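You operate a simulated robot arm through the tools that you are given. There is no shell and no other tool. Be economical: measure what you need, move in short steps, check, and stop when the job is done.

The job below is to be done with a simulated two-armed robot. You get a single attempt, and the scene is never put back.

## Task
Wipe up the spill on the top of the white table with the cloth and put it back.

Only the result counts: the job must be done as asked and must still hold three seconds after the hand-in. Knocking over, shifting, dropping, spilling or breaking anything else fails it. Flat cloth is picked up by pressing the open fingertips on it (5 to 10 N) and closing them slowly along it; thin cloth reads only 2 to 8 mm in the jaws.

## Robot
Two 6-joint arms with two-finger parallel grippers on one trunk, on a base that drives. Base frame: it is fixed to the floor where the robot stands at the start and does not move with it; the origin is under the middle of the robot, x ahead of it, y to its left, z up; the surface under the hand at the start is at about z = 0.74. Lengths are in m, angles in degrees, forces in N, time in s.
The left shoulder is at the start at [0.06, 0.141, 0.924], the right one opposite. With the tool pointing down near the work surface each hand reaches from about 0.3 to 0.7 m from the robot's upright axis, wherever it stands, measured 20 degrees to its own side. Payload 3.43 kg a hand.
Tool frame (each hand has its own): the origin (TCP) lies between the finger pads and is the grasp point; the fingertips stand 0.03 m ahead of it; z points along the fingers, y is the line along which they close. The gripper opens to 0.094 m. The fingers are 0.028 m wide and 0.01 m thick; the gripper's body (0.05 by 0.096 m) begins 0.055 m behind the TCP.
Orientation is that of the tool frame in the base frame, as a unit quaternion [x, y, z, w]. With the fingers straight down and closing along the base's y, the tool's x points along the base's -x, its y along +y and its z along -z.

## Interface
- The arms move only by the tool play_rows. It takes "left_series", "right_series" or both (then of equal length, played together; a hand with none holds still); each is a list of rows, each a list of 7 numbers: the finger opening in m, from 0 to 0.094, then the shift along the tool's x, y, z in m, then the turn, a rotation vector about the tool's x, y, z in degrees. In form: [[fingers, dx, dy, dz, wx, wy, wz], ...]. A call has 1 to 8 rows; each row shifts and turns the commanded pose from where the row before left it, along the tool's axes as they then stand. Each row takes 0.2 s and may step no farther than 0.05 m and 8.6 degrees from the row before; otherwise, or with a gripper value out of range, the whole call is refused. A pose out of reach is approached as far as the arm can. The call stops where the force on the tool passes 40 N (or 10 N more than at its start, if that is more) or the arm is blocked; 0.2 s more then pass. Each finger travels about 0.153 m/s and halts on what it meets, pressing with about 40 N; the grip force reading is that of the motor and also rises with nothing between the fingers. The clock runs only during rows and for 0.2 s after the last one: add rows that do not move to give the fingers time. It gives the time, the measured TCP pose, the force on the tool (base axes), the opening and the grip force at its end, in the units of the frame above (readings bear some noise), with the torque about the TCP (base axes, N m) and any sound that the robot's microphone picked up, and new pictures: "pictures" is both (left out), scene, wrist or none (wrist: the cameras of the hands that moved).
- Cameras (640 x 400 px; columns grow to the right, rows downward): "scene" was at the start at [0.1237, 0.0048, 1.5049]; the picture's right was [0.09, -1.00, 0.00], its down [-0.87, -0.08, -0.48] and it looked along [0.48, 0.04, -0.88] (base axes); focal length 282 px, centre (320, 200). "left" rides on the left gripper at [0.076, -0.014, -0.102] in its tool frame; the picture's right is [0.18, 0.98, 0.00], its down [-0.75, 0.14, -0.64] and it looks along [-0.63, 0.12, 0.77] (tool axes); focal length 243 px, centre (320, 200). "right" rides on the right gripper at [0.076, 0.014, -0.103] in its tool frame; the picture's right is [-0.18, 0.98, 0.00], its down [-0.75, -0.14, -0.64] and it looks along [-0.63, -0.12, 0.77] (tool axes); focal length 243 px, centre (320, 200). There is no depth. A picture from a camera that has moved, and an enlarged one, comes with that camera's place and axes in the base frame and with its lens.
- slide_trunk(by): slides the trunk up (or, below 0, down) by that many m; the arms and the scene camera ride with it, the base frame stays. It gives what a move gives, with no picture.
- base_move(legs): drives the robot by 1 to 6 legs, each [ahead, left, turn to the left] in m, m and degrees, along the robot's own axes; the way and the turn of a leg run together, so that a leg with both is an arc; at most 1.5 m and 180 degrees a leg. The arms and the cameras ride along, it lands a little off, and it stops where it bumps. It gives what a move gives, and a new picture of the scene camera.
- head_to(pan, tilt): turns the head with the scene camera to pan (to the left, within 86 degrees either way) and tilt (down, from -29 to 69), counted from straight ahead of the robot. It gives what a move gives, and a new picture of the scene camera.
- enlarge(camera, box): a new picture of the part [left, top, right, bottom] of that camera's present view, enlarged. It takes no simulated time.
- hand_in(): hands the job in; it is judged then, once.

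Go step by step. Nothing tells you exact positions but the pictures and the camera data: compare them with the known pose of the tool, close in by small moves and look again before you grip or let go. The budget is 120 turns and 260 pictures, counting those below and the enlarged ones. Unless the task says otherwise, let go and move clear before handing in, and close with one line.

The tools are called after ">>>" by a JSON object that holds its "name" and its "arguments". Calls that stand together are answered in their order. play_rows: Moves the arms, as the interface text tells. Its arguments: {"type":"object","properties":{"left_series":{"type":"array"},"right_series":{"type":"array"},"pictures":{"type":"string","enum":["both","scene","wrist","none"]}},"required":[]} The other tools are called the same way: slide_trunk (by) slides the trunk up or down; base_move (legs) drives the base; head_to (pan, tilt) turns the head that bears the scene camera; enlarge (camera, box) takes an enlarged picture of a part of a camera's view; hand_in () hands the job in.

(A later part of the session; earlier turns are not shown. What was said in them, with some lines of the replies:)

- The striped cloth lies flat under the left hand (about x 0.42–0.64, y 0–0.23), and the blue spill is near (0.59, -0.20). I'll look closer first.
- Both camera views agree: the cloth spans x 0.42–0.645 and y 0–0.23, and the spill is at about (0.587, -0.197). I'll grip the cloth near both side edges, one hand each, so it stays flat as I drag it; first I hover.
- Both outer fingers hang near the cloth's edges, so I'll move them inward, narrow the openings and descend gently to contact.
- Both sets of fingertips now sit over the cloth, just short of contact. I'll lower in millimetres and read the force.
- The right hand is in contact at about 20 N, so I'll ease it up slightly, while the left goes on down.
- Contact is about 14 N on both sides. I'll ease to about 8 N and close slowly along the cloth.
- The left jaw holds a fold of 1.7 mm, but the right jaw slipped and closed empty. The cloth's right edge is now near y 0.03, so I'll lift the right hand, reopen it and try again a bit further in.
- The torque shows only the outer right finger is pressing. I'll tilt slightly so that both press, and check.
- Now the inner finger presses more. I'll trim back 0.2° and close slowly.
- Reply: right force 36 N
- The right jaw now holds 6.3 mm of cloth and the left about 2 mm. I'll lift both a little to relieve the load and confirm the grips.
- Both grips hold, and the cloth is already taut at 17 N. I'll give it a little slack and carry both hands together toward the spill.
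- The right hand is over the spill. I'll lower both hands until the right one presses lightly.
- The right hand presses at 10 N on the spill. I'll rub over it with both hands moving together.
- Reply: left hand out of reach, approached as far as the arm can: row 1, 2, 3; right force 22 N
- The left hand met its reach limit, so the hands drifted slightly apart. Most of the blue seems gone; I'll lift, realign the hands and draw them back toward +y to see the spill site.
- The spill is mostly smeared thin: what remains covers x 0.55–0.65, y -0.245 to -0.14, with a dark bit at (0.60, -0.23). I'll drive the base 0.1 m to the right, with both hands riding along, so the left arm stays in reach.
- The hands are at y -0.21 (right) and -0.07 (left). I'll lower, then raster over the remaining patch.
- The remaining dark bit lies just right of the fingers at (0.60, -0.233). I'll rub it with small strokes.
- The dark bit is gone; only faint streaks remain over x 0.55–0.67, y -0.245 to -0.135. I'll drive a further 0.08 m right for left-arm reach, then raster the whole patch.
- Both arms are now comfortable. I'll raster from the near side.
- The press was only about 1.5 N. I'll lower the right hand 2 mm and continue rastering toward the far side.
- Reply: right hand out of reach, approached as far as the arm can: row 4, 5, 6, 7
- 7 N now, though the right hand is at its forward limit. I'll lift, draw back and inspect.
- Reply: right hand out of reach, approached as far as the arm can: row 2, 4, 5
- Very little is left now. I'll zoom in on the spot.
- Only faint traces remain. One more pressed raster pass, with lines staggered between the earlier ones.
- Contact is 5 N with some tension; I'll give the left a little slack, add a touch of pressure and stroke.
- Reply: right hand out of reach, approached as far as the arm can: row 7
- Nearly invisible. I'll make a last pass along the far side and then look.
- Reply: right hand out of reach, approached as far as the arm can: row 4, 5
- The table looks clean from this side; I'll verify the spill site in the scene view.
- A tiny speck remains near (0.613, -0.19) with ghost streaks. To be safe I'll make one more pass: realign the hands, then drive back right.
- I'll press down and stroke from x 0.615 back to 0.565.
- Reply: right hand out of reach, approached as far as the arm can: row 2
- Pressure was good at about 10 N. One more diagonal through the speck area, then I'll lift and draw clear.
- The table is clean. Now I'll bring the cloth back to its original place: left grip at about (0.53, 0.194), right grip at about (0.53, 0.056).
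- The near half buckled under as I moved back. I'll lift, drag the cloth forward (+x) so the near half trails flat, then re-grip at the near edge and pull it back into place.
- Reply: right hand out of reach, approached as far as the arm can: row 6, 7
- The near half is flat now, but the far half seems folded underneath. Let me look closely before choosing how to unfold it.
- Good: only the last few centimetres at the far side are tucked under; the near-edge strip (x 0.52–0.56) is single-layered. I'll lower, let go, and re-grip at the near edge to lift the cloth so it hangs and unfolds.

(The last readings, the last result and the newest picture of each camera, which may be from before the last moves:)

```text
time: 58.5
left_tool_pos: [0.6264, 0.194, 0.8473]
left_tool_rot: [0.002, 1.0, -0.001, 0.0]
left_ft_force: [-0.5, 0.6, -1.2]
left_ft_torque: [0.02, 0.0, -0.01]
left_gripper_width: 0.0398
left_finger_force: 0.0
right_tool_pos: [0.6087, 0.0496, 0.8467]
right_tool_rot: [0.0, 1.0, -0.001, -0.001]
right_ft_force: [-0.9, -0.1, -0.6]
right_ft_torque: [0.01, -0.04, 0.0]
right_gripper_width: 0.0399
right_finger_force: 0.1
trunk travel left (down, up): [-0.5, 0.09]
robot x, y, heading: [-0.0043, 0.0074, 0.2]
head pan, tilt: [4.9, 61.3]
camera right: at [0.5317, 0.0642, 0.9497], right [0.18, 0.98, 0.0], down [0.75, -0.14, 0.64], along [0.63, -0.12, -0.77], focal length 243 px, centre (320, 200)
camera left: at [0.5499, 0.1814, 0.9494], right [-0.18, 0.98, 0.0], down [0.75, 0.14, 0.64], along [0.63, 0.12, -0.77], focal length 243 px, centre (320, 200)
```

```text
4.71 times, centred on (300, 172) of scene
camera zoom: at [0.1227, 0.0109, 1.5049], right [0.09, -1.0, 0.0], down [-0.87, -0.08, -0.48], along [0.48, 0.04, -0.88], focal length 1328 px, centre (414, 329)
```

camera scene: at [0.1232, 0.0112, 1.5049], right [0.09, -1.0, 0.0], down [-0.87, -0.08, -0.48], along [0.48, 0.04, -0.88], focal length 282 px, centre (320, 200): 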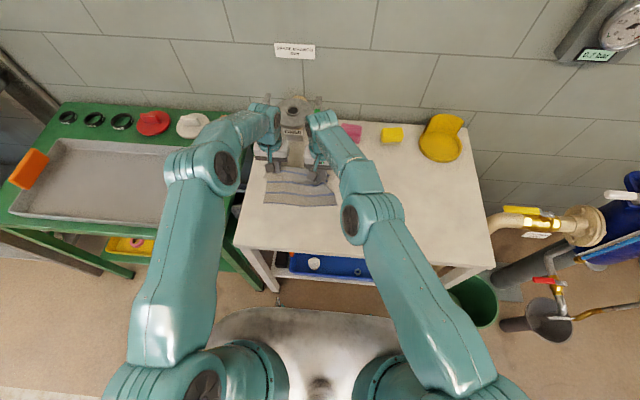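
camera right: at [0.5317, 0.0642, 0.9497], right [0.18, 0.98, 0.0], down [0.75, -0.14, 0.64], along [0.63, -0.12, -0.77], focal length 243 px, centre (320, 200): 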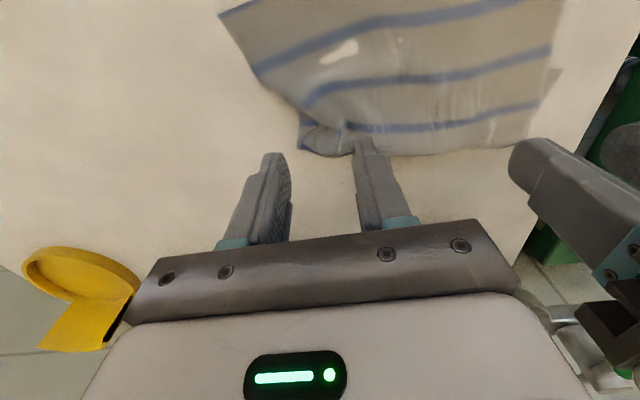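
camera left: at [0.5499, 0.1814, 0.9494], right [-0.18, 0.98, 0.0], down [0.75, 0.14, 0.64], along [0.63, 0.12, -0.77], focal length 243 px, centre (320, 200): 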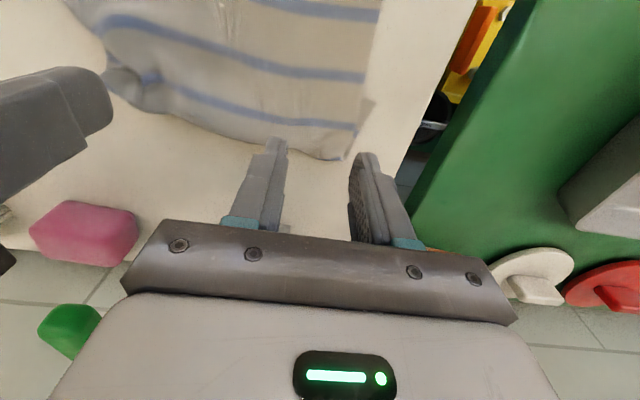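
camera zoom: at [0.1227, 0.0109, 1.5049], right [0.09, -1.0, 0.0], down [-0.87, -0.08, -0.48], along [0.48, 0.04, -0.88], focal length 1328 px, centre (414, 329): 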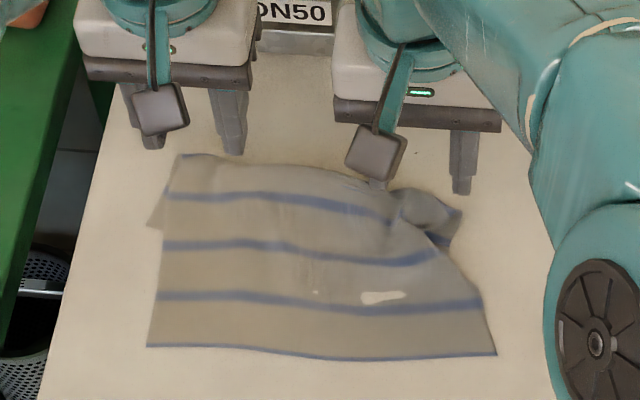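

Released cleanly. I'll move the open hands back over the near edge: left to about (0.532, 0.185), right to about (0.540, 0.030).

>>> {"name": "play_rows", "arguments": {"left_series": [[0.044, 0.035, -0.003, 0, 0, 0, 0], [0.044, 0.03, -0.003, 0, 0, 0, 0], [0.044, 0.029, -0.003, 0.02, 0, 0, 0], [0.044, 0, 0, 0.03, 0, 0, 0], [0.044, 0, 0, 0.015, 0, 0, 0], [0.044, 0, 0, 0, 0, 0, 0]], "right_series": [[0.044, 0.025, -0.007, 0, 0, 0, 0], [0.044, 0.022, -0.007, 0, 0, 0, 0], [0.044, 0.022, -0.006, 0.02, 0, 0, 0], [0.044, 0, 0, 0.03, 0, 0, 0], [0.044, 0, 0, 0.015, 0, 0, 0], [0.044, 0, 0, 0, 0, 0, 0]]}}

```text
time: 59.9
left_tool_pos: [0.5323, 0.1878, 0.7824]
left_tool_rot: [0.001, 1.0, -0.002, 0.0]
left_ft_force: [-0.3, 0.0, -0.2]
left_ft_torque: [0.01, 0.03, 0.02]
left_gripper_width: 0.0442
left_finger_force: 0.1
right_tool_pos: [0.5407, 0.0302, 0.783]
right_tool_rot: [0.001, 1.0, -0.002, -0.001]
right_ft_force: [0.3, 0.6, -0.1]
right_ft_torque: [-0.01, 0.02, 0.0]
right_gripper_width: 0.0442
right_finger_force: 0.1
trunk travel left (down, up): [-0.5, 0.09]
robot x, y, heading: [-0.001, 0.0035, 0.2]
head pan, tilt: [4.9, 61.3]
camera scene: at [0.1237, 0.011, 1.505], right [0.09, -1.0, 0.0], down [-0.87, -0.08, -0.48], along [0.48, 0.04, -0.88], focal length 282 px, centre (320, 200)
camera right: at [0.4643, 0.0449, 0.8856], right [0.19, 0.98, 0.0], down [0.75, -0.14, 0.64], along [0.63, -0.12, -0.77], focal length 243 px, centre (320, 200)
camera left: at [0.4567, 0.1741, 0.8848], right [-0.18, 0.98, 0.0], down [0.75, 0.14, 0.64], along [0.63, 0.12, -0.77], focal length 243 px, centre (320, 200)
```

scene: 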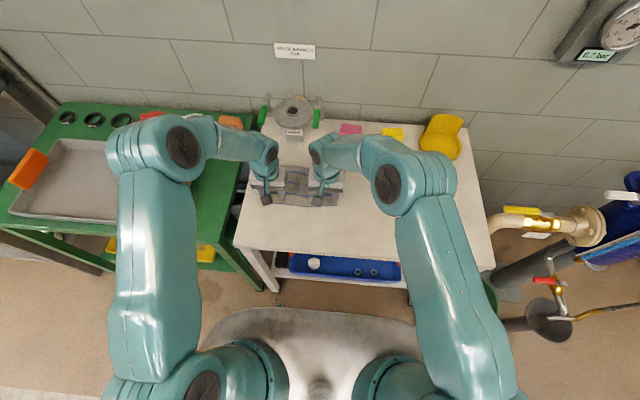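
right: 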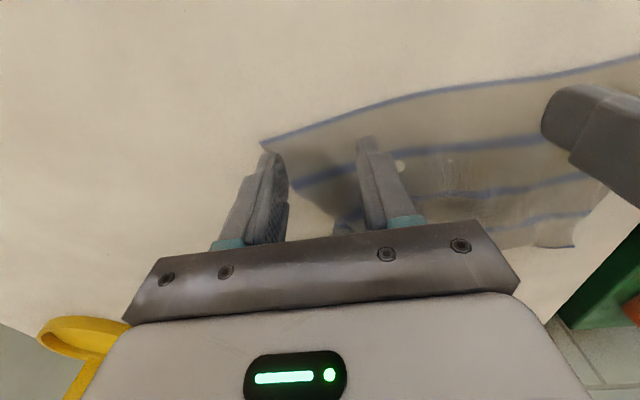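
left: 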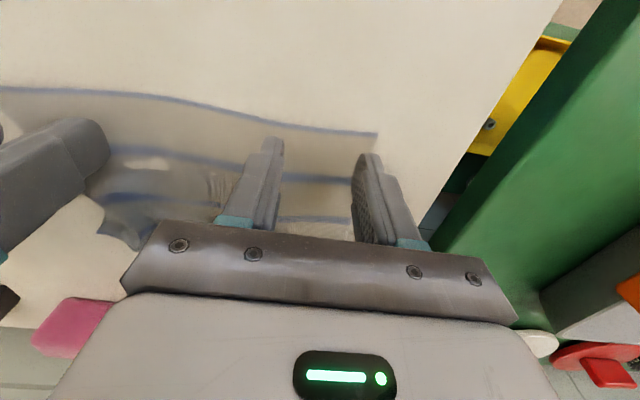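

Both straddle the near strip. I'll shift each slightly inward and press down to contact.

>>> {"name": "play_rows", "arguments": {"left_series": [[0.044, -0.004, -0.008, 0, 0, 0, 0], [0.044, 0, 0, 0.008, 0, 0, 0], [0.044, 0, 0, 0.003, 0, 0, 0], [0.044, 0, 0, 0.001, 0, 0, 0], [0.044, 0, 0, 0, 0, 0, 0]], "right_series": [[0.044, 0, 0.014, 0, 0, 0, 0], [0.044, 0, 0, 0.008, 0, 0, 0], [0.044, 0, 0, 0.003, 0, 0, 0], [0.044, 0, 0, 0.001, 0, 0, 0], [0.044, 0, 0, 0, 0, 0, 0]], "pictures": "none"}}

```text
time: 61.1
left_tool_pos: [0.537, 0.1782, 0.7713]
left_tool_rot: [0.0, 1.0, -0.001, 0.001]
left_ft_force: [-0.4, -0.2, 16.8]
left_ft_torque: [0.12, 0.11, 0.01]
left_gripper_width: 0.0437
left_finger_force: 0.0
right_tool_pos: [0.5402, 0.0429, 0.7719]
right_tool_rot: [0.0, 1.0, -0.002, 0.001]
right_ft_force: [1.1, -0.4, 0.3]
right_ft_torque: [0.05, 0.03, 0.02]
right_gripper_width: 0.0442
right_finger_force: 0.0
trunk travel left (down, up): [-0.5, 0.09]
robot x, y, heading: [-0.0012, 0.0035, 0.3]
head pan, tilt: [4.9, 61.3]
```

>>> {"name": "play_rows", "arguments": {"left_series": [[0.044, 0, 0, -0.0008, 0, 0, 0], [0.044, 0, 0, 0, 0, 0, 0]], "right_series": [[0.044, 0, 0, 0.002, 0, 0, 0], [0.044, 0, 0, 0, 0, 0, 0]], "pictures": "none"}}

```text
time: 61.7
left_tool_pos: [0.5358, 0.1788, 0.7718]
left_tool_rot: [0.002, 1.0, -0.001, 0.001]
left_ft_force: [0.9, 0.7, 6.8]
left_ft_torque: [0.1, -0.04, -0.03]
left_gripper_width: 0.0438
left_finger_force: 0.1
right_tool_pos: [0.5387, 0.0427, 0.7716]
right_tool_rot: [0.0, 1.0, -0.002, 0.002]
right_ft_force: [-2.6, -0.6, 19.8]
right_ft_torque: [0.12, 0.23, 0.06]
right_gripper_width: 0.044
right_finger_force: 0.0
trunk travel left (down, up): [-0.5, 0.09]
robot x, y, heading: [-0.0026, 0.0063, 0.1]
head pan, tilt: [4.9, 61.3]
```

The left presses 7 N and the right 20 N. I'll trim to about 10 N each and close slowly.

>>> {"name": "play_rows", "arguments": {"left_series": [[0.044, 0, 0, 0.0004, -0.1, 0, 0], [0.037, 0, 0, 0, 0, 0, 0], [0.03, 0, 0, 0, 0, 0, 0], [0.023, 0, 0, 0, 0, 0, 0], [0.016, 0, 0, 0, 0, 0, 0], [0.009, 0, 0, 0, 0, 0, 0], [0.003, 0, 0, 0, 0, 0, 0], [0.0, 0, 0, 0, 0, 0, 0]], "right_series": [[0.044, 0, 0, -0.0012, -0.08, 0, 0], [0.037, 0, 0, 0, 0, 0, 0], [0.03, 0, 0, 0, 0, 0, 0], [0.023, 0, 0, 0, 0, 0, 0], [0.016, 0, 0, 0, 0, 0, 0], [0.009, 0, 0, 0, 0, 0, 0], [0.003, 0, 0, 0, 0, 0, 0], [0.0, 0, 0, 0, 0, 0, 0]], "pictures": "wrist"}}

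```text
time: 63.4
left_tool_pos: [0.5381, 0.1747, 0.7727]
left_tool_rot: [0.002, 1.0, -0.003, 0.004]
left_ft_force: [1.2, -18.9, 5.9]
left_ft_torque: [-0.57, -0.05, 0.14]
left_gripper_width: 0.0022
left_finger_force: 37.0
right_tool_pos: [0.5407, 0.0494, 0.7741]
right_tool_rot: [0.0, 1.0, 0.004, 0.005]
right_ft_force: [-4.3, 16.8, 17.9]
right_ft_torque: [0.72, 0.12, 0.04]
right_gripper_width: 0.0048
right_finger_force: 38.7
trunk travel left (down, up): [-0.5, 0.09]
robot x, y, heading: [-0.0012, 0.0066, 0.1]
head pan, tilt: [4.9, 61.3]
stopped in row 8 (left hand): the force on the tool passed its limit at 42 N (the readings are from after the stop); the commanded pose is now the measured one
camera right: at [0.4635, 0.0625, 0.8764], right [0.18, 0.98, 0.01], down [0.75, -0.15, 0.65], along [0.64, -0.11, -0.76], focal length 243 px, centre (320, 200)
camera left: at [0.4607, 0.161, 0.8736], right [-0.18, 0.98, -0.01], down [0.75, 0.14, 0.65], along [0.64, 0.11, -0.76], focal length 243 px, centre (320, 200)
```

right: 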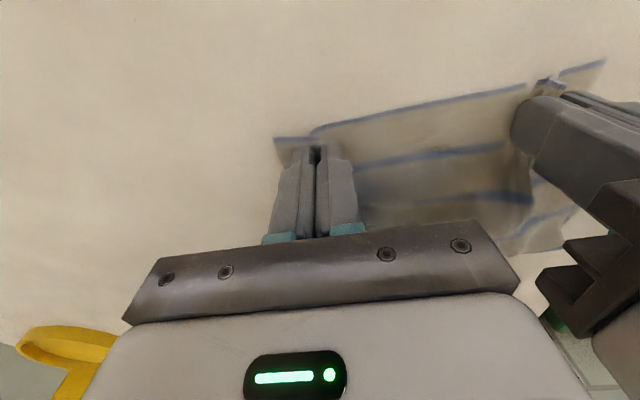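
left: 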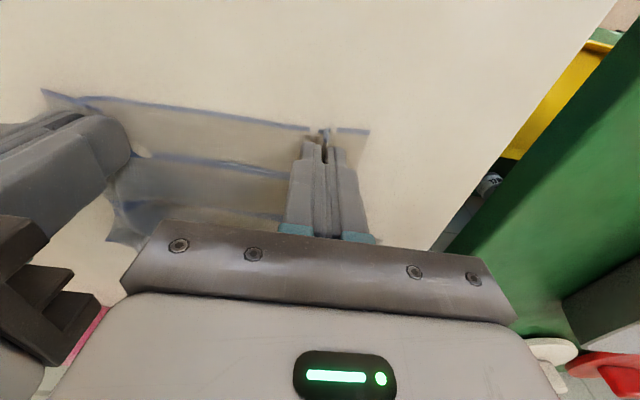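

Both edges are gripped right at the near hem. I'll relax the tension and lift so the cloth hangs and unfolds.

>>> {"name": "play_rows", "arguments": {"left_series": [[0, 0, -0.004, -0.01, 0, 0, 0], [0, 0, 0, -0.03, 0, 0, 0], [0, -0.008, 0, -0.04, 0, 0, 0], [0, -0.008, 0, -0.04, 0, 0, 0], [0, -0.008, 0, -0.04, 0, 0, 0], [0, -0.008, 0, -0.04, 0, 0, 0], [0, 0, 0, 0, 0, 0, 0]], "right_series": [[0, 0, 0.004, -0.01, 0, 0, 0], [0, 0, 0, -0.03, 0, 0, 0], [0, -0.008, 0, -0.04, 0, 0, 0], [0, -0.008, 0, -0.04, 0, 0, 0], [0, -0.008, 0, -0.04, 0, 0, 0], [0, -0.008, 0, -0.04, 0, 0, 0], [0, 0, 0, 0, 0, 0, 0]]}}

```text
time: 65.0
left_tool_pos: [0.572, 0.1732, 0.9703]
left_tool_rot: [0.002, 1.0, -0.003, 0.002]
left_ft_force: [1.9, -16.2, -0.6]
left_ft_torque: [-0.47, -0.01, 0.11]
left_gripper_width: 0.0023
left_finger_force: 36.8
right_tool_pos: [0.5737, 0.0492, 0.9701]
right_tool_rot: [0.0, 1.0, 0.001, 0.002]
right_ft_force: [-1.1, 16.5, 1.4]
right_ft_torque: [0.58, 0.08, 0.02]
right_gripper_width: 0.0031
right_finger_force: 38.2
trunk travel left (down, up): [-0.5, 0.09]
robot x, y, heading: [0.0017, 0.0087, 0.1]
head pan, tilt: [4.9, 61.3]
camera scene: at [0.1245, 0.0112, 1.5048], right [0.09, -1.0, 0.0], down [-0.87, -0.08, -0.48], along [0.48, 0.04, -0.88], focal length 282 px, centre (320, 200)
camera right: at [0.4957, 0.0638, 1.0722], right [0.18, 0.98, 0.0], down [0.75, -0.14, 0.64], along [0.63, -0.12, -0.77], focal length 243 px, centre (320, 200)
camera left: at [0.4948, 0.1598, 1.0719], right [-0.18, 0.98, -0.01], down [0.75, 0.14, 0.64], along [0.63, 0.11, -0.77], focal length 243 px, centre (320, 200)
```

scene: 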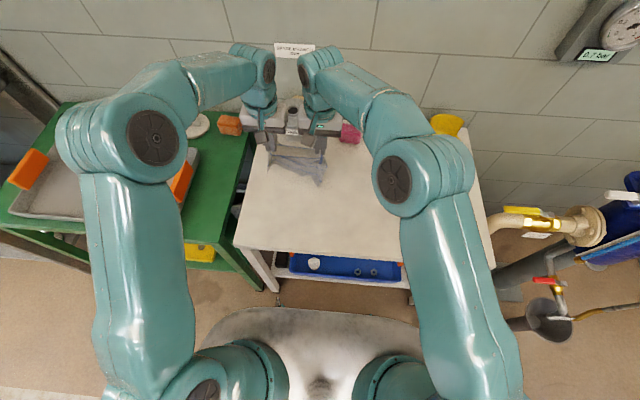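
right: 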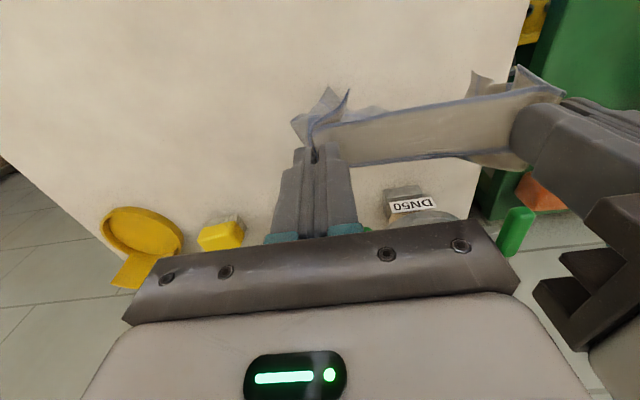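
left: 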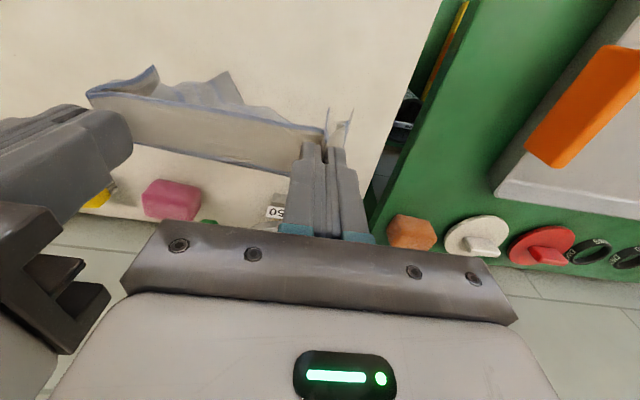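

The cloth hangs. I'll raise it a bit more and move forward so that the far edge can be laid down first near x 0.64.

>>> {"name": "play_rows", "arguments": {"left_series": [[0, 0, -0.003, -0.02, 0, 0, 0], [0, -0.01, 0, -0.015, 0, 0, 0], [0, -0.015, 0, 0, 0, 0, 0], [0, -0.015, 0, 0, 0, 0, 0], [0, 0, 0, 0, 0, 0, 0], [0, 0, 0, 0, 0, 0, 0]], "right_series": [[0, 0, 0.003, -0.02, 0, 0, 0], [0, -0.01, 0, -0.015, 0, 0, 0], [0, -0.015, 0, 0, 0, 0, 0], [0, -0.015, 0, 0, 0, 0, 0], [0, 0, 0, 0, 0, 0, 0], [0, 0, 0, 0, 0, 0, 0]], "pictures": "scene"}}

>>> {"name": "enlarge", "arguments": {"camera": "scene", "box": [220, 90, 380, 200]}}

```text
time: 66.3
left_tool_pos: [0.6104, 0.1676, 1.006]
left_tool_rot: [0.002, 1.0, -0.003, 0.002]
left_ft_force: [-0.6, -10.2, 0.0]
left_ft_torque: [-0.29, 0.03, 0.09]
left_gripper_width: 0.0022
left_finger_force: 37.1
right_tool_pos: [0.5962, 0.049, 1.0036]
right_tool_rot: [0.0, 1.0, 0.002, 0.002]
right_ft_force: [0.9, 10.1, -0.2]
right_ft_torque: [0.4, -0.02, -0.03]
right_gripper_width: 0.0019
right_finger_force: 37.2
right hand out of reach, approached as far as the arm can: row 4
trunk travel left (down, up): [-0.5, 0.09]
robot x, y, heading: [-0.0017, 0.0043, 0.2]
head pan, tilt: [4.9, 61.3]
camera scene: at [0.1234, 0.0105, 1.5049], right [0.09, -1.0, 0.0], down [-0.87, -0.08, -0.48], along [0.48, 0.04, -0.88], focal length 282 px, centre (320, 200)
```

scene: 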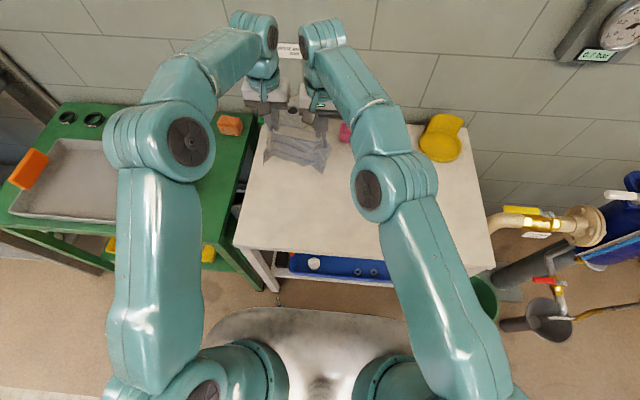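

```text
3.64 times, centred on (300, 145) of scene
camera zoom: at [0.1234, 0.0105, 1.5049], right [0.09, -1.0, 0.0], down [-0.87, -0.08, -0.48], along [0.48, 0.04, -0.88], focal length 1026 px, centre (393, 400)
```

zoom: 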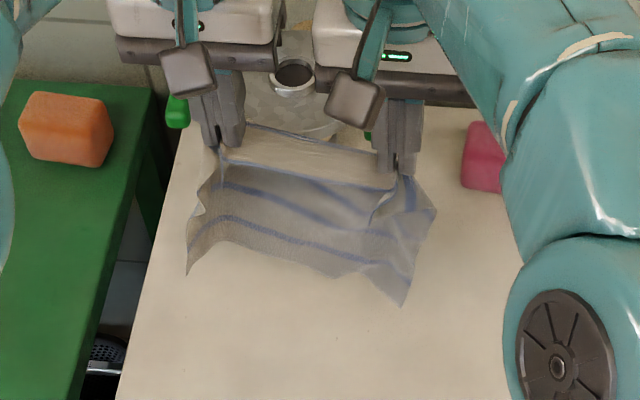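

The lower edge looks partly still tucked. I'll let it hang for a moment and look again.

>>> {"name": "play_rows", "arguments": {"left_series": [[0, 0, -0.003, -0.03, 0, 0, 0], [0, 0, 0, 0, 0, 0, 0], [0, 0, 0, 0, 0, 0, 0], [0, 0, 0, 0, 0, 0, 0], [0, 0, 0, 0, 0, 0, 0], [0, 0, 0, 0, 0, 0, 0]], "right_series": [[0, 0.012, 0, -0.03, 0, 0, 0], [0, 0, 0, 0, 0, 0, 0], [0, 0, 0, 0, 0, 0, 0], [0, 0, 0, 0, 0, 0, 0], [0, 0, 0, 0, 0, 0, 0], [0, 0, 0, 0, 0, 0, 0]], "pictures": "none"}}

>>> {"name": "enlarge", "arguments": {"camera": "scene", "box": [220, 90, 380, 200]}}

>>> {"name": "enlarge", "arguments": {"camera": "left", "box": [60, 40, 400, 250]}}

```text
time: 67.8
left_tool_pos: [0.6098, 0.1653, 1.0359]
left_tool_rot: [0.002, 1.0, -0.002, 0.001]
left_ft_force: [-1.6, -6.2, -0.1]
left_ft_torque: [-0.17, 0.0, -0.01]
left_gripper_width: 0.0027
left_finger_force: 37.0
right_tool_pos: [0.5834, 0.0501, 1.0344]
right_tool_rot: [0.0, 1.0, 0.002, 0.003]
right_ft_force: [1.0, 5.9, -1.1]
right_ft_torque: [0.19, -0.04, 0.01]
right_gripper_width: 0.0017
right_finger_force: 37.0
trunk travel left (down, up): [-0.5, 0.09]
robot x, y, heading: [-0.0009, 0.0082, 0.2]
head pan, tilt: [4.9, 61.3]
```

```text
3.64 times, centred on (300, 145) of scene
camera zoom: at [0.1223, 0.0107, 1.5051], right [0.09, -1.0, 0.0], down [-0.87, -0.08, -0.48], along [0.48, 0.04, -0.88], focal length 1026 px, centre (393, 400)
```

zoom: 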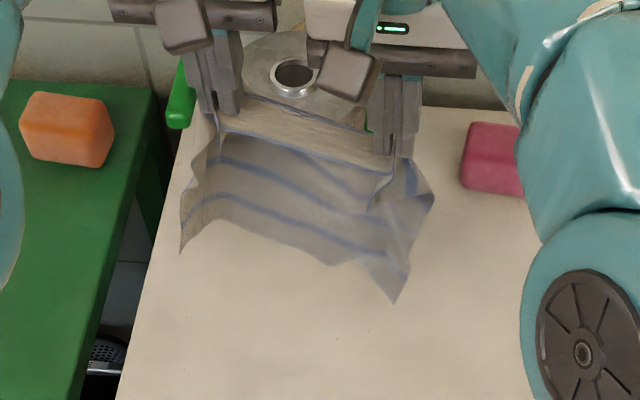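

```text
1.88 times, centred on (230, 145) of left
camera zoom: at [0.5328, 0.1533, 1.1383], right [-0.18, 0.98, 0.0], down [0.75, 0.14, 0.64], along [0.63, 0.11, -0.76], focal length 457 px, centre (489, 304)
```

zoom: 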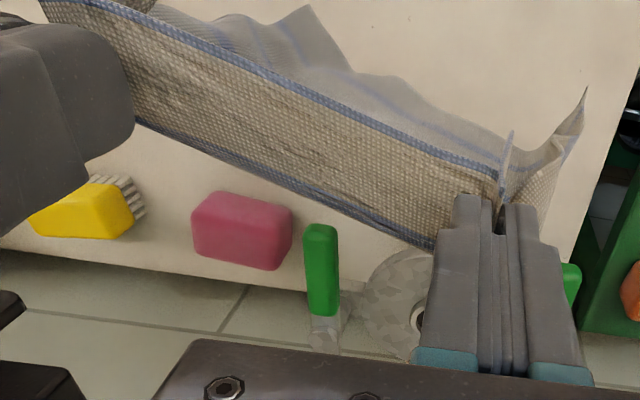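

The cloth has hung out essentially full length. I'll lower it straight until the far edge touches, then lay it down while moving toward the robot.

>>> {"name": "play_rows", "arguments": {"left_series": [[0, 0, 0, 0.035, 0, 0, 0], [0, 0.003, 0, 0.035, 0, 0, 0], [0, 0.003, 0, 0.03, 0, 0, 0], [0, 0, 0, 0, 0, 0, 0], [0, 0, 0, 0, 0, 0, 0]], "right_series": [[0, 0, 0, 0.035, 0, 0, 0], [0, -0.01, 0, 0.035, 0, 0, 0], [0, -0.01, 0, 0.03, 0, 0, 0], [0, 0, 0, 0, 0, 0, 0], [0, 0, 0, 0, 0, 0, 0]], "pictures": "wrist"}}

>>> {"name": "enlarge", "arguments": {"camera": "scene", "box": [220, 100, 380, 210]}}

```text
time: 69.0
left_tool_pos: [0.6045, 0.1659, 0.934]
left_tool_rot: [0.001, 1.0, -0.001, 0.002]
left_ft_force: [0.2, -2.5, 0.6]
left_ft_torque: [-0.06, 0.02, -0.01]
left_gripper_width: 0.0022
left_finger_force: 36.9
right_tool_pos: [0.6055, 0.0503, 0.9337]
right_tool_rot: [0.0, 1.0, 0.002, 0.002]
right_ft_force: [-0.1, 1.9, 0.4]
right_ft_torque: [0.1, 0.02, 0.01]
right_gripper_width: 0.0024
right_finger_force: 36.2
trunk travel left (down, up): [-0.5, 0.09]
robot x, y, heading: [-0.0045, 0.0085, -0.2]
head pan, tilt: [4.9, 61.3]
camera right: at [0.5279, 0.0648, 1.0361], right [0.18, 0.98, 0.0], down [0.75, -0.14, 0.64], along [0.63, -0.12, -0.77], focal length 243 px, centre (320, 200)
camera left: at [0.5287, 0.1534, 1.036], right [-0.18, 0.98, 0.0], down [0.75, 0.14, 0.64], along [0.63, 0.11, -0.77], focal length 243 px, centre (320, 200)
```

right: 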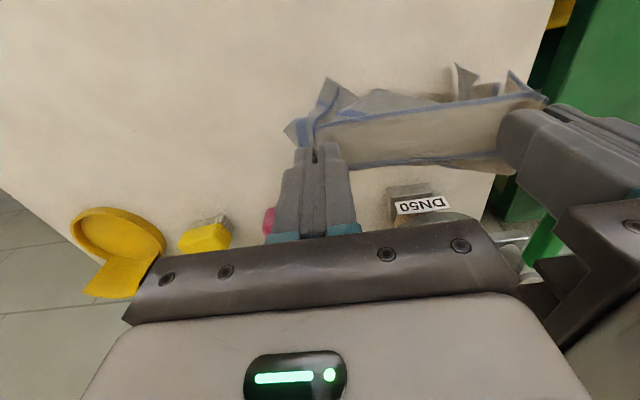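
left: 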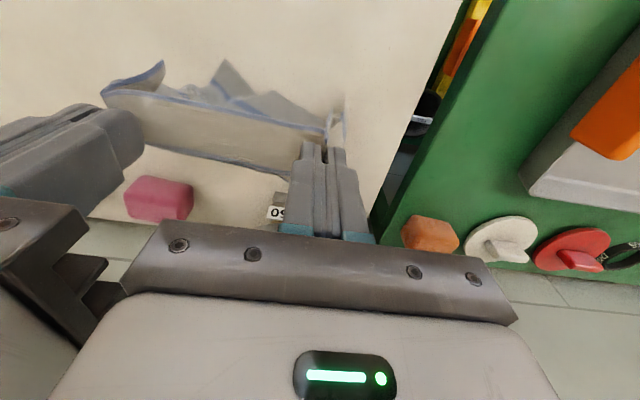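

```text
3.64 times, centred on (300, 155) of scene
camera zoom: at [0.1252, 0.0112, 1.5047], right [0.09, -1.0, 0.0], down [-0.87, -0.08, -0.48], along [0.48, 0.04, -0.88], focal length 1026 px, centre (393, 364)
```

zoom: 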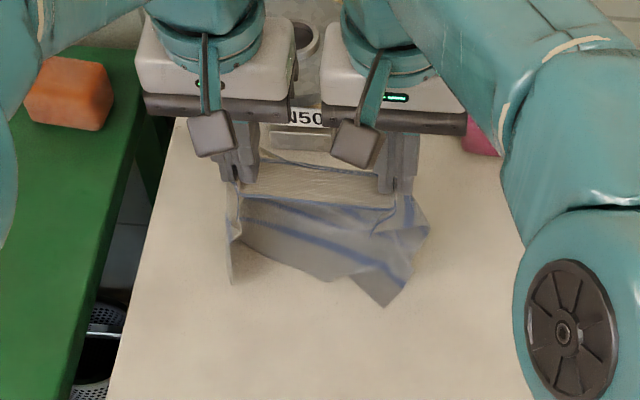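

The far edge is just about touching at x ≈ 0.62. I'll widen the hands slightly and lay the cloth down toward the robot.

>>> {"name": "play_rows", "arguments": {"left_series": [[0, 0.015, 0.003, 0.012, 0, 0, 0], [0, 0.025, 0, 0.016, 0, 0, 0], [0, 0.022, 0, 0.016, 0, 0, 0], [0, 0.022, 0, 0.016, 0, 0, 0], [0, 0.02, 0, 0.018, 0, 0, 0], [0, 0.018, 0, 0.02, 0, 0, 0], [0, 0.016, 0, 0.02, 0, 0, 0], [0, 0.014, 0, 0.018, 0, 0, 0]], "right_series": [[0, 0.015, -0.003, 0.012, 0, 0, 0], [0, 0.025, 0, 0.016, 0, 0, 0], [0, 0.022, 0, 0.016, 0, 0, 0], [0, 0.022, 0, 0.016, 0, 0, 0], [0, 0.02, 0, 0.018, 0, 0, 0], [0, 0.018, 0, 0.02, 0, 0, 0], [0, 0.016, 0, 0.02, 0, 0, 0], [0, 0.014, 0, 0.018, 0, 0, 0]]}}

>>> {"name": "enlarge", "arguments": {"camera": "scene", "box": [220, 120, 380, 250]}}

```text
time: 70.8
left_tool_pos: [0.4536, 0.1695, 0.8001]
left_tool_rot: [0.002, 1.0, -0.003, 0.001]
left_ft_force: [0.4, -13.8, -0.9]
left_ft_torque: [-0.42, -0.08, 0.09]
left_gripper_width: 0.0024
left_finger_force: 37.5
right_tool_pos: [0.455, 0.0466, 0.7976]
right_tool_rot: [0.0, 1.0, 0.001, 0.002]
right_ft_force: [-0.7, 13.9, 0.4]
right_ft_torque: [0.52, 0.04, -0.04]
right_gripper_width: 0.0023
right_finger_force: 36.8
trunk travel left (down, up): [-0.5, 0.09]
robot x, y, heading: [0.0009, 0.0064, 0.3]
head pan, tilt: [4.9, 61.3]
camera scene: at [0.1239, 0.0113, 1.5049], right [0.09, -1.0, 0.0], down [-0.87, -0.08, -0.48], along [0.48, 0.04, -0.88], focal length 282 px, centre (320, 200)
camera right: at [0.3775, 0.0615, 0.9007], right [0.18, 0.98, 0.0], down [0.75, -0.14, 0.64], along [0.63, -0.12, -0.76], focal length 243 px, centre (320, 200)
camera left: at [0.3769, 0.1559, 0.9014], right [-0.18, 0.98, -0.01], down [0.75, 0.14, 0.64], along [0.63, 0.11, -0.76], focal length 243 px, centre (320, 200)
```

scene: 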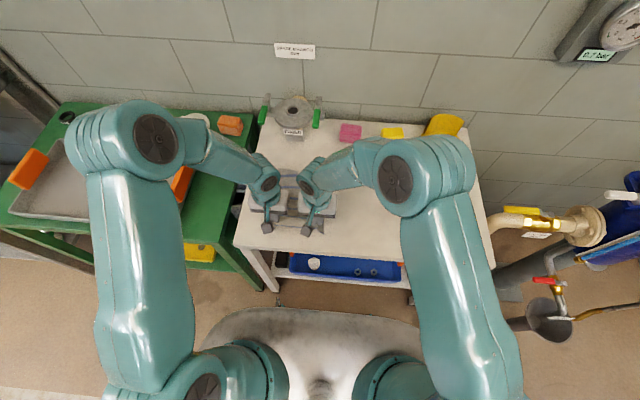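
right: 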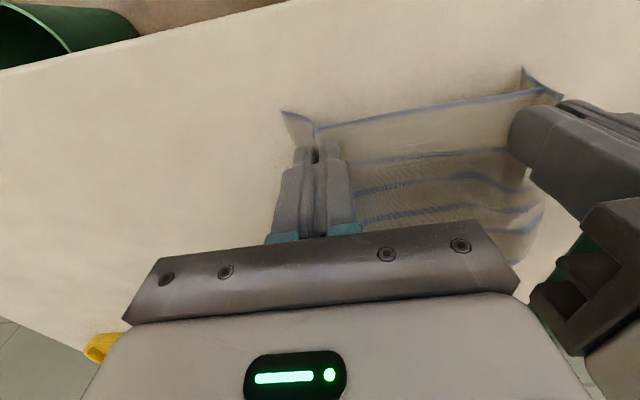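
left: 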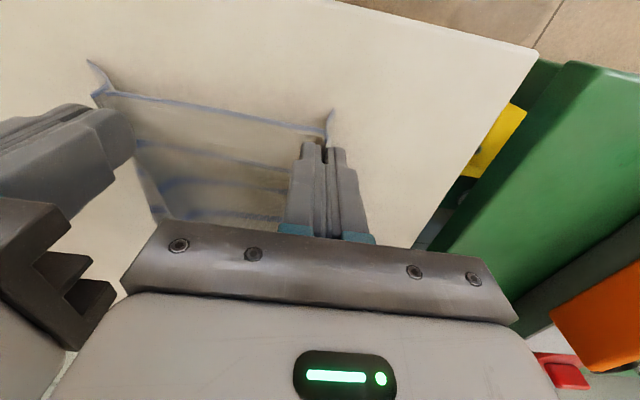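

```text
3.08 times, centred on (300, 185) of scene
camera zoom: at [0.1239, 0.0113, 1.5049], right [0.09, -1.0, 0.0], down [-0.87, -0.08, -0.48], along [0.48, 0.04, -0.88], focal length 868 px, centre (382, 246)
```

zoom: 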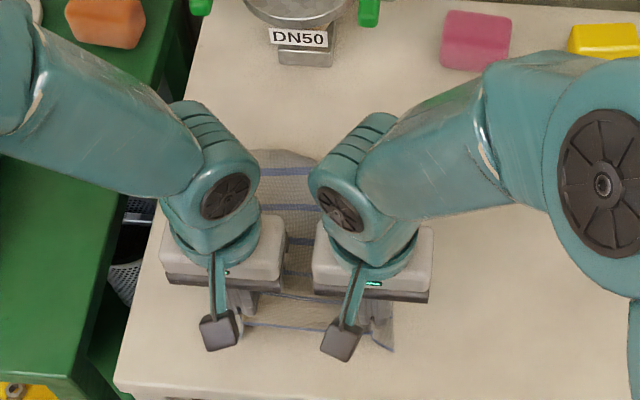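

The cloth now reaches far to x ≈ 0.65, as originally. I'll finish lowering and bring the hem to its place at about x 0.42.

>>> {"name": "play_rows", "arguments": {"left_series": [[0, 0.006, 0, 0.01, 0, 0, 0], [0, 0.006, 0, 0.01, 0, 0, 0], [0, 0.003, 0, 0.004, 0, 0, 0], [0, 0, 0, 0, 0, 0, 0]], "right_series": [[0, 0.006, 0, 0.01, 0, 0, 0], [0, 0.006, 0, 0.009, 0, 0, 0], [0, 0.003, 0, 0.003, 0, 0, 0], [0, 0, 0, 0, 0, 0, 0]], "pictures": "wrist"}}

```text
time: 71.8
left_tool_pos: [0.4359, 0.1696, 0.7748]
left_tool_rot: [0.002, 1.0, -0.003, 0.002]
left_ft_force: [0.9, -11.8, -1.2]
left_ft_torque: [-0.32, -0.03, 0.09]
left_gripper_width: 0.0024
left_finger_force: 37.2
right_tool_pos: [0.4384, 0.0491, 0.7764]
right_tool_rot: [0.001, 1.0, 0.002, 0.003]
right_ft_force: [1.2, 11.0, 18.6]
right_ft_torque: [0.49, -0.21, -0.04]
right_gripper_width: 0.0023
right_finger_force: 37.1
trunk travel left (down, up): [-0.5, 0.09]
robot x, y, heading: [0.0027, 0.0033, -0.0]
head pan, tilt: [4.9, 61.3]
camera right: at [0.3622, 0.0627, 0.8793], right [0.18, 0.98, 0.01], down [0.75, -0.15, 0.65], along [0.64, -0.11, -0.76], focal length 243 px, centre (320, 200)
camera left: at [0.3603, 0.156, 0.8774], right [-0.18, 0.98, 0.0], down [0.75, 0.14, 0.64], along [0.63, 0.11, -0.76], focal length 243 px, centre (320, 200)
```

right: 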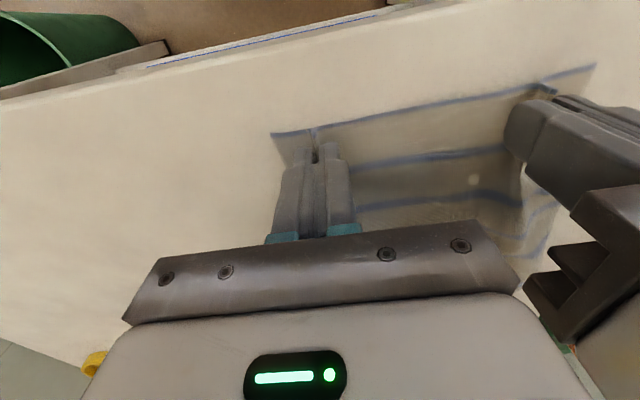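
left: 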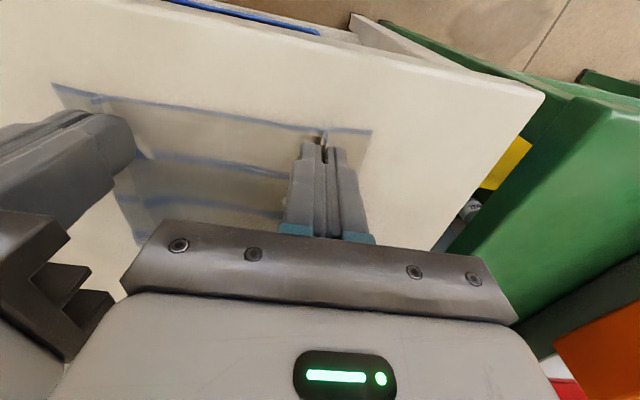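

The hem is down at about x 0.42. I'll open slowly while lightly pressed, so that the pinched folds spread out again.

>>> {"name": "play_rows", "arguments": {"left_series": [[0.004, 0, 0, 0.002, 0, 0, 0], [0.01, 0, 0, 0.0005, 0, 0, 0], [0.017, 0, 0, 0, 0, 0, 0], [0.024, 0, 0, 0, 0, 0, 0], [0.031, 0, 0, 0, 0, 0, 0], [0.038, 0, 0, 0, 0, 0, 0], [0.044, 0, 0, 0, 0, 0, 0], [0.044, 0, 0, 0, 0, 0, 0]], "right_series": [[0.004, 0, 0, 0, 0, 0, 0], [0.01, 0, 0, 0, 0, 0, 0], [0.017, 0, 0, 0, 0, 0, 0], [0.024, 0, 0, 0, 0, 0, 0], [0.031, 0, 0, 0, 0, 0, 0], [0.038, 0, 0, 0, 0, 0, 0], [0.044, 0, 0, 0, 0, 0, 0], [0.044, 0, 0, 0, 0, 0, 0]], "pictures": "none"}}

```text
time: 73.5
left_tool_pos: [0.4365, 0.1695, 0.7711]
left_tool_rot: [0.002, 1.0, -0.001, 0.002]
left_ft_force: [-0.4, 0.0, 0.8]
left_ft_torque: [0.03, 0.01, -0.04]
left_gripper_width: 0.0437
left_finger_force: 0.0
right_tool_pos: [0.4397, 0.0491, 0.7744]
right_tool_rot: [-0.001, 1.0, 0.001, 0.002]
right_ft_force: [0.0, -0.6, -0.4]
right_ft_torque: [0.02, -0.01, -0.02]
right_gripper_width: 0.0439
right_finger_force: 0.2
trunk travel left (down, up): [-0.5, 0.09]
robot x, y, heading: [-0.0021, 0.0076, 0.2]
head pan, tilt: [4.9, 61.3]
```

Released with almost no load. I'll lift both hands straight up and out to see the cloth.

>>> {"name": "play_rows", "arguments": {"left_series": [[0.044, 0, 0, -0.03, 0, 0, 0], [0.044, 0, 0.0, -0.045, 0, 0, 0], [0.044, 0, 0.02, -0.045, 0, 0, 0], [0.044, 0, 0.02, -0.045, 0, 0, 0], [0.044, 0, 0.02, -0.045, 0, 0, 0], [0.044, 0, 0.02, 0, 0, 0, 0]], "right_series": [[0.044, 0, 0, -0.03, 0, 0, 0], [0.044, 0, 0, -0.045, 0, 0, 0], [0.044, 0, -0.045, -0.02, 0, 0, 0], [0.044, 0, -0.045, -0.02, 0, 0, 0], [0.044, 0, -0.045, -0.02, 0, 0, 0], [0.044, 0, -0.045, -0.02, 0, 0, 0]]}}

>>> {"name": "enlarge", "arguments": {"camera": "scene", "box": [220, 100, 480, 260]}}

```text
time: 75.0
left_tool_pos: [0.4362, 0.2521, 0.9805]
left_tool_rot: [0.001, 1.0, -0.003, 0.001]
left_ft_force: [0.7, -0.4, 0.1]
left_ft_torque: [-0.03, 0.0, -0.01]
left_gripper_width: 0.0442
left_finger_force: 0.0
right_tool_pos: [0.4402, -0.1315, 0.9286]
right_tool_rot: [-0.001, 1.0, 0.002, 0.002]
right_ft_force: [0.0, 0.7, 0.9]
right_ft_torque: [0.01, 0.01, 0.01]
right_gripper_width: 0.0439
right_finger_force: 0.0
trunk travel left (down, up): [-0.5, 0.09]
robot x, y, heading: [-0.0034, 0.0069, -0.2]
head pan, tilt: [4.9, 61.3]
camera scene: at [0.1233, 0.0108, 1.5049], right [0.09, -1.0, 0.0], down [-0.87, -0.08, -0.48], along [0.48, 0.04, -0.88], focal length 282 px, centre (320, 200)
camera right: at [0.3624, -0.1179, 1.0317], right [0.18, 0.98, 0.0], down [0.75, -0.14, 0.64], along [0.63, -0.12, -0.76], focal length 243 px, centre (320, 200)
camera left: at [0.3598, 0.2383, 1.0826], right [-0.18, 0.98, -0.01], down [0.75, 0.14, 0.64], along [0.63, 0.11, -0.77], focal length 243 px, centre (320, 200)
```

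scene: 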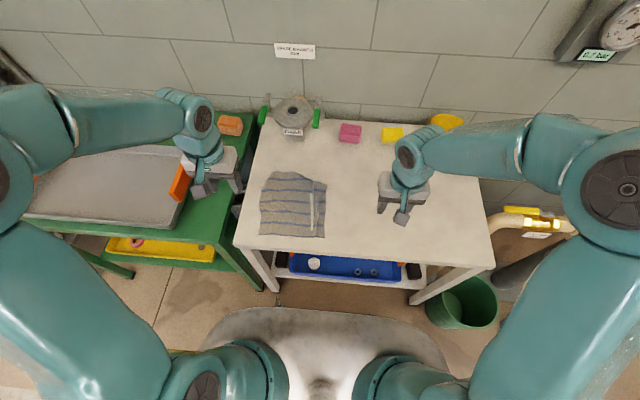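
right: 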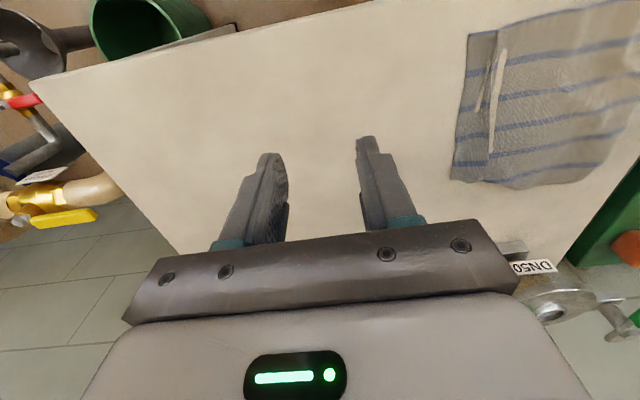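
left: 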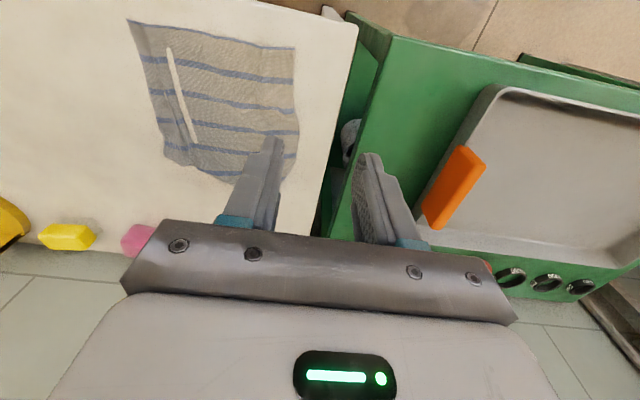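

```text
2.46 times, centred on (350, 180) of scene
camera zoom: at [0.1233, 0.0108, 1.5049], right [0.09, -1.0, 0.0], down [-0.87, -0.08, -0.48], along [0.48, 0.04, -0.88], focal length 694 px, centre (246, 249)
```

zoom: 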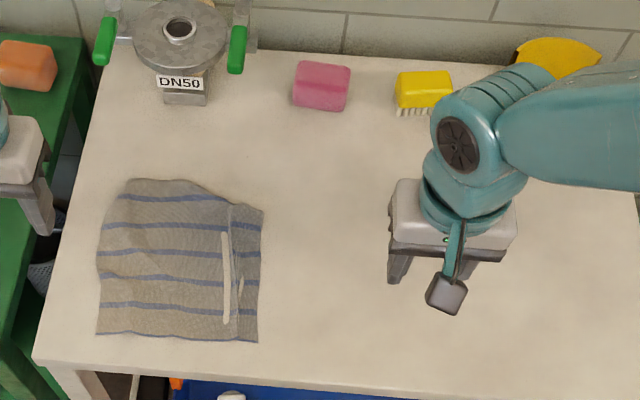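

The cloth lies nearly as at the start: spread out, centred at about (0.52, 0.12) versus (0.53, 0.115). I'll move the right hand clear and check the spill site once more.

>>> {"name": "play_rows", "arguments": {"right_series": [[0.094, 0.02, -0.04, -0.02, 0, 0, 0], [0.094, 0.02, -0.04, -0.02, 0, 0, 0], [0.094, 0, -0.04, -0.02, 0, 0, 0], [0.094, 0, -0.04, -0.02, 0, 0, 0], [0.094, 0, 0, 0, 0, 0, 0]], "pictures": "none"}}

>>> {"name": "enlarge", "arguments": {"camera": "scene", "box": [320, 130, 480, 230]}}

>>> {"name": "enlarge", "arguments": {"camera": "right", "box": [200, 60, 640, 260]}}

```text
time: 76.2
left_tool_pos: [0.4383, 0.2523, 0.9782]
left_tool_rot: [0.002, 1.0, -0.002, 0.001]
left_ft_force: [-0.2, -0.7, -0.3]
left_ft_torque: [-0.03, -0.01, -0.02]
left_gripper_width: 0.0437
left_finger_force: 0.1
right_tool_pos: [0.3995, -0.2928, 1.008]
right_tool_rot: [0.0, 1.0, 0.002, 0.0]
right_ft_force: [1.2, 1.1, -0.4]
right_ft_torque: [0.03, 0.02, -0.01]
right_gripper_width: 0.094
right_finger_force: 0.0
trunk travel left (down, up): [-0.5, 0.09]
robot x, y, heading: [-0.0007, 0.0061, -0.0]
head pan, tilt: [4.9, 61.3]
```

```text
4.00 times, centred on (400, 180) of scene
camera zoom: at [0.1257, 0.012, 1.5047], right [0.09, -1.0, 0.0], down [-0.87, -0.08, -0.48], along [0.48, 0.04, -0.88], focal length 1128 px, centre (0, 280)
```

zoom: 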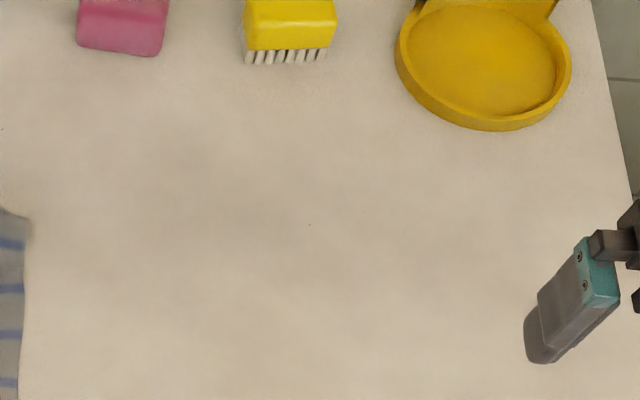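

```text
1.45 times, centred on (420, 160) of right
camera zoom: at [0.3223, -0.2798, 1.1103], right [0.18, 0.98, 0.0], down [0.75, -0.14, 0.64], along [0.63, -0.12, -0.77], focal length 353 px, centre (174, 258)
```

zoom: 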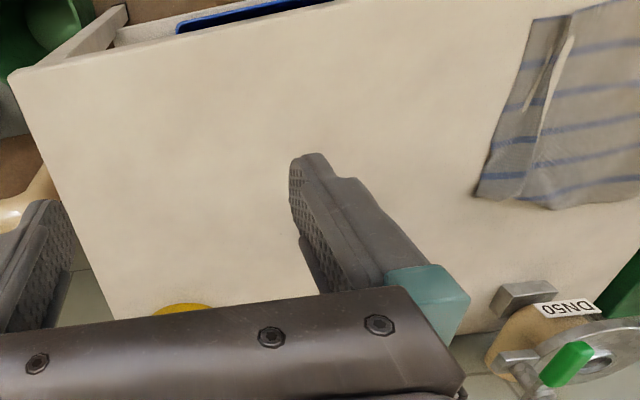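

The table is clean apart from one barely visible dot. The cloth is spread back in its place, nothing else has moved, and both hands are clear, so I'm handing in.

>>> {"name": "hand_in", "arguments": {}}

```text
The job is handed in.
```

I wiped up the spill and put the cloth back, spread out within about 1–2 cm of where it started; a barely visible dot remains at the spill site and the cloth is slightly wrinkled.
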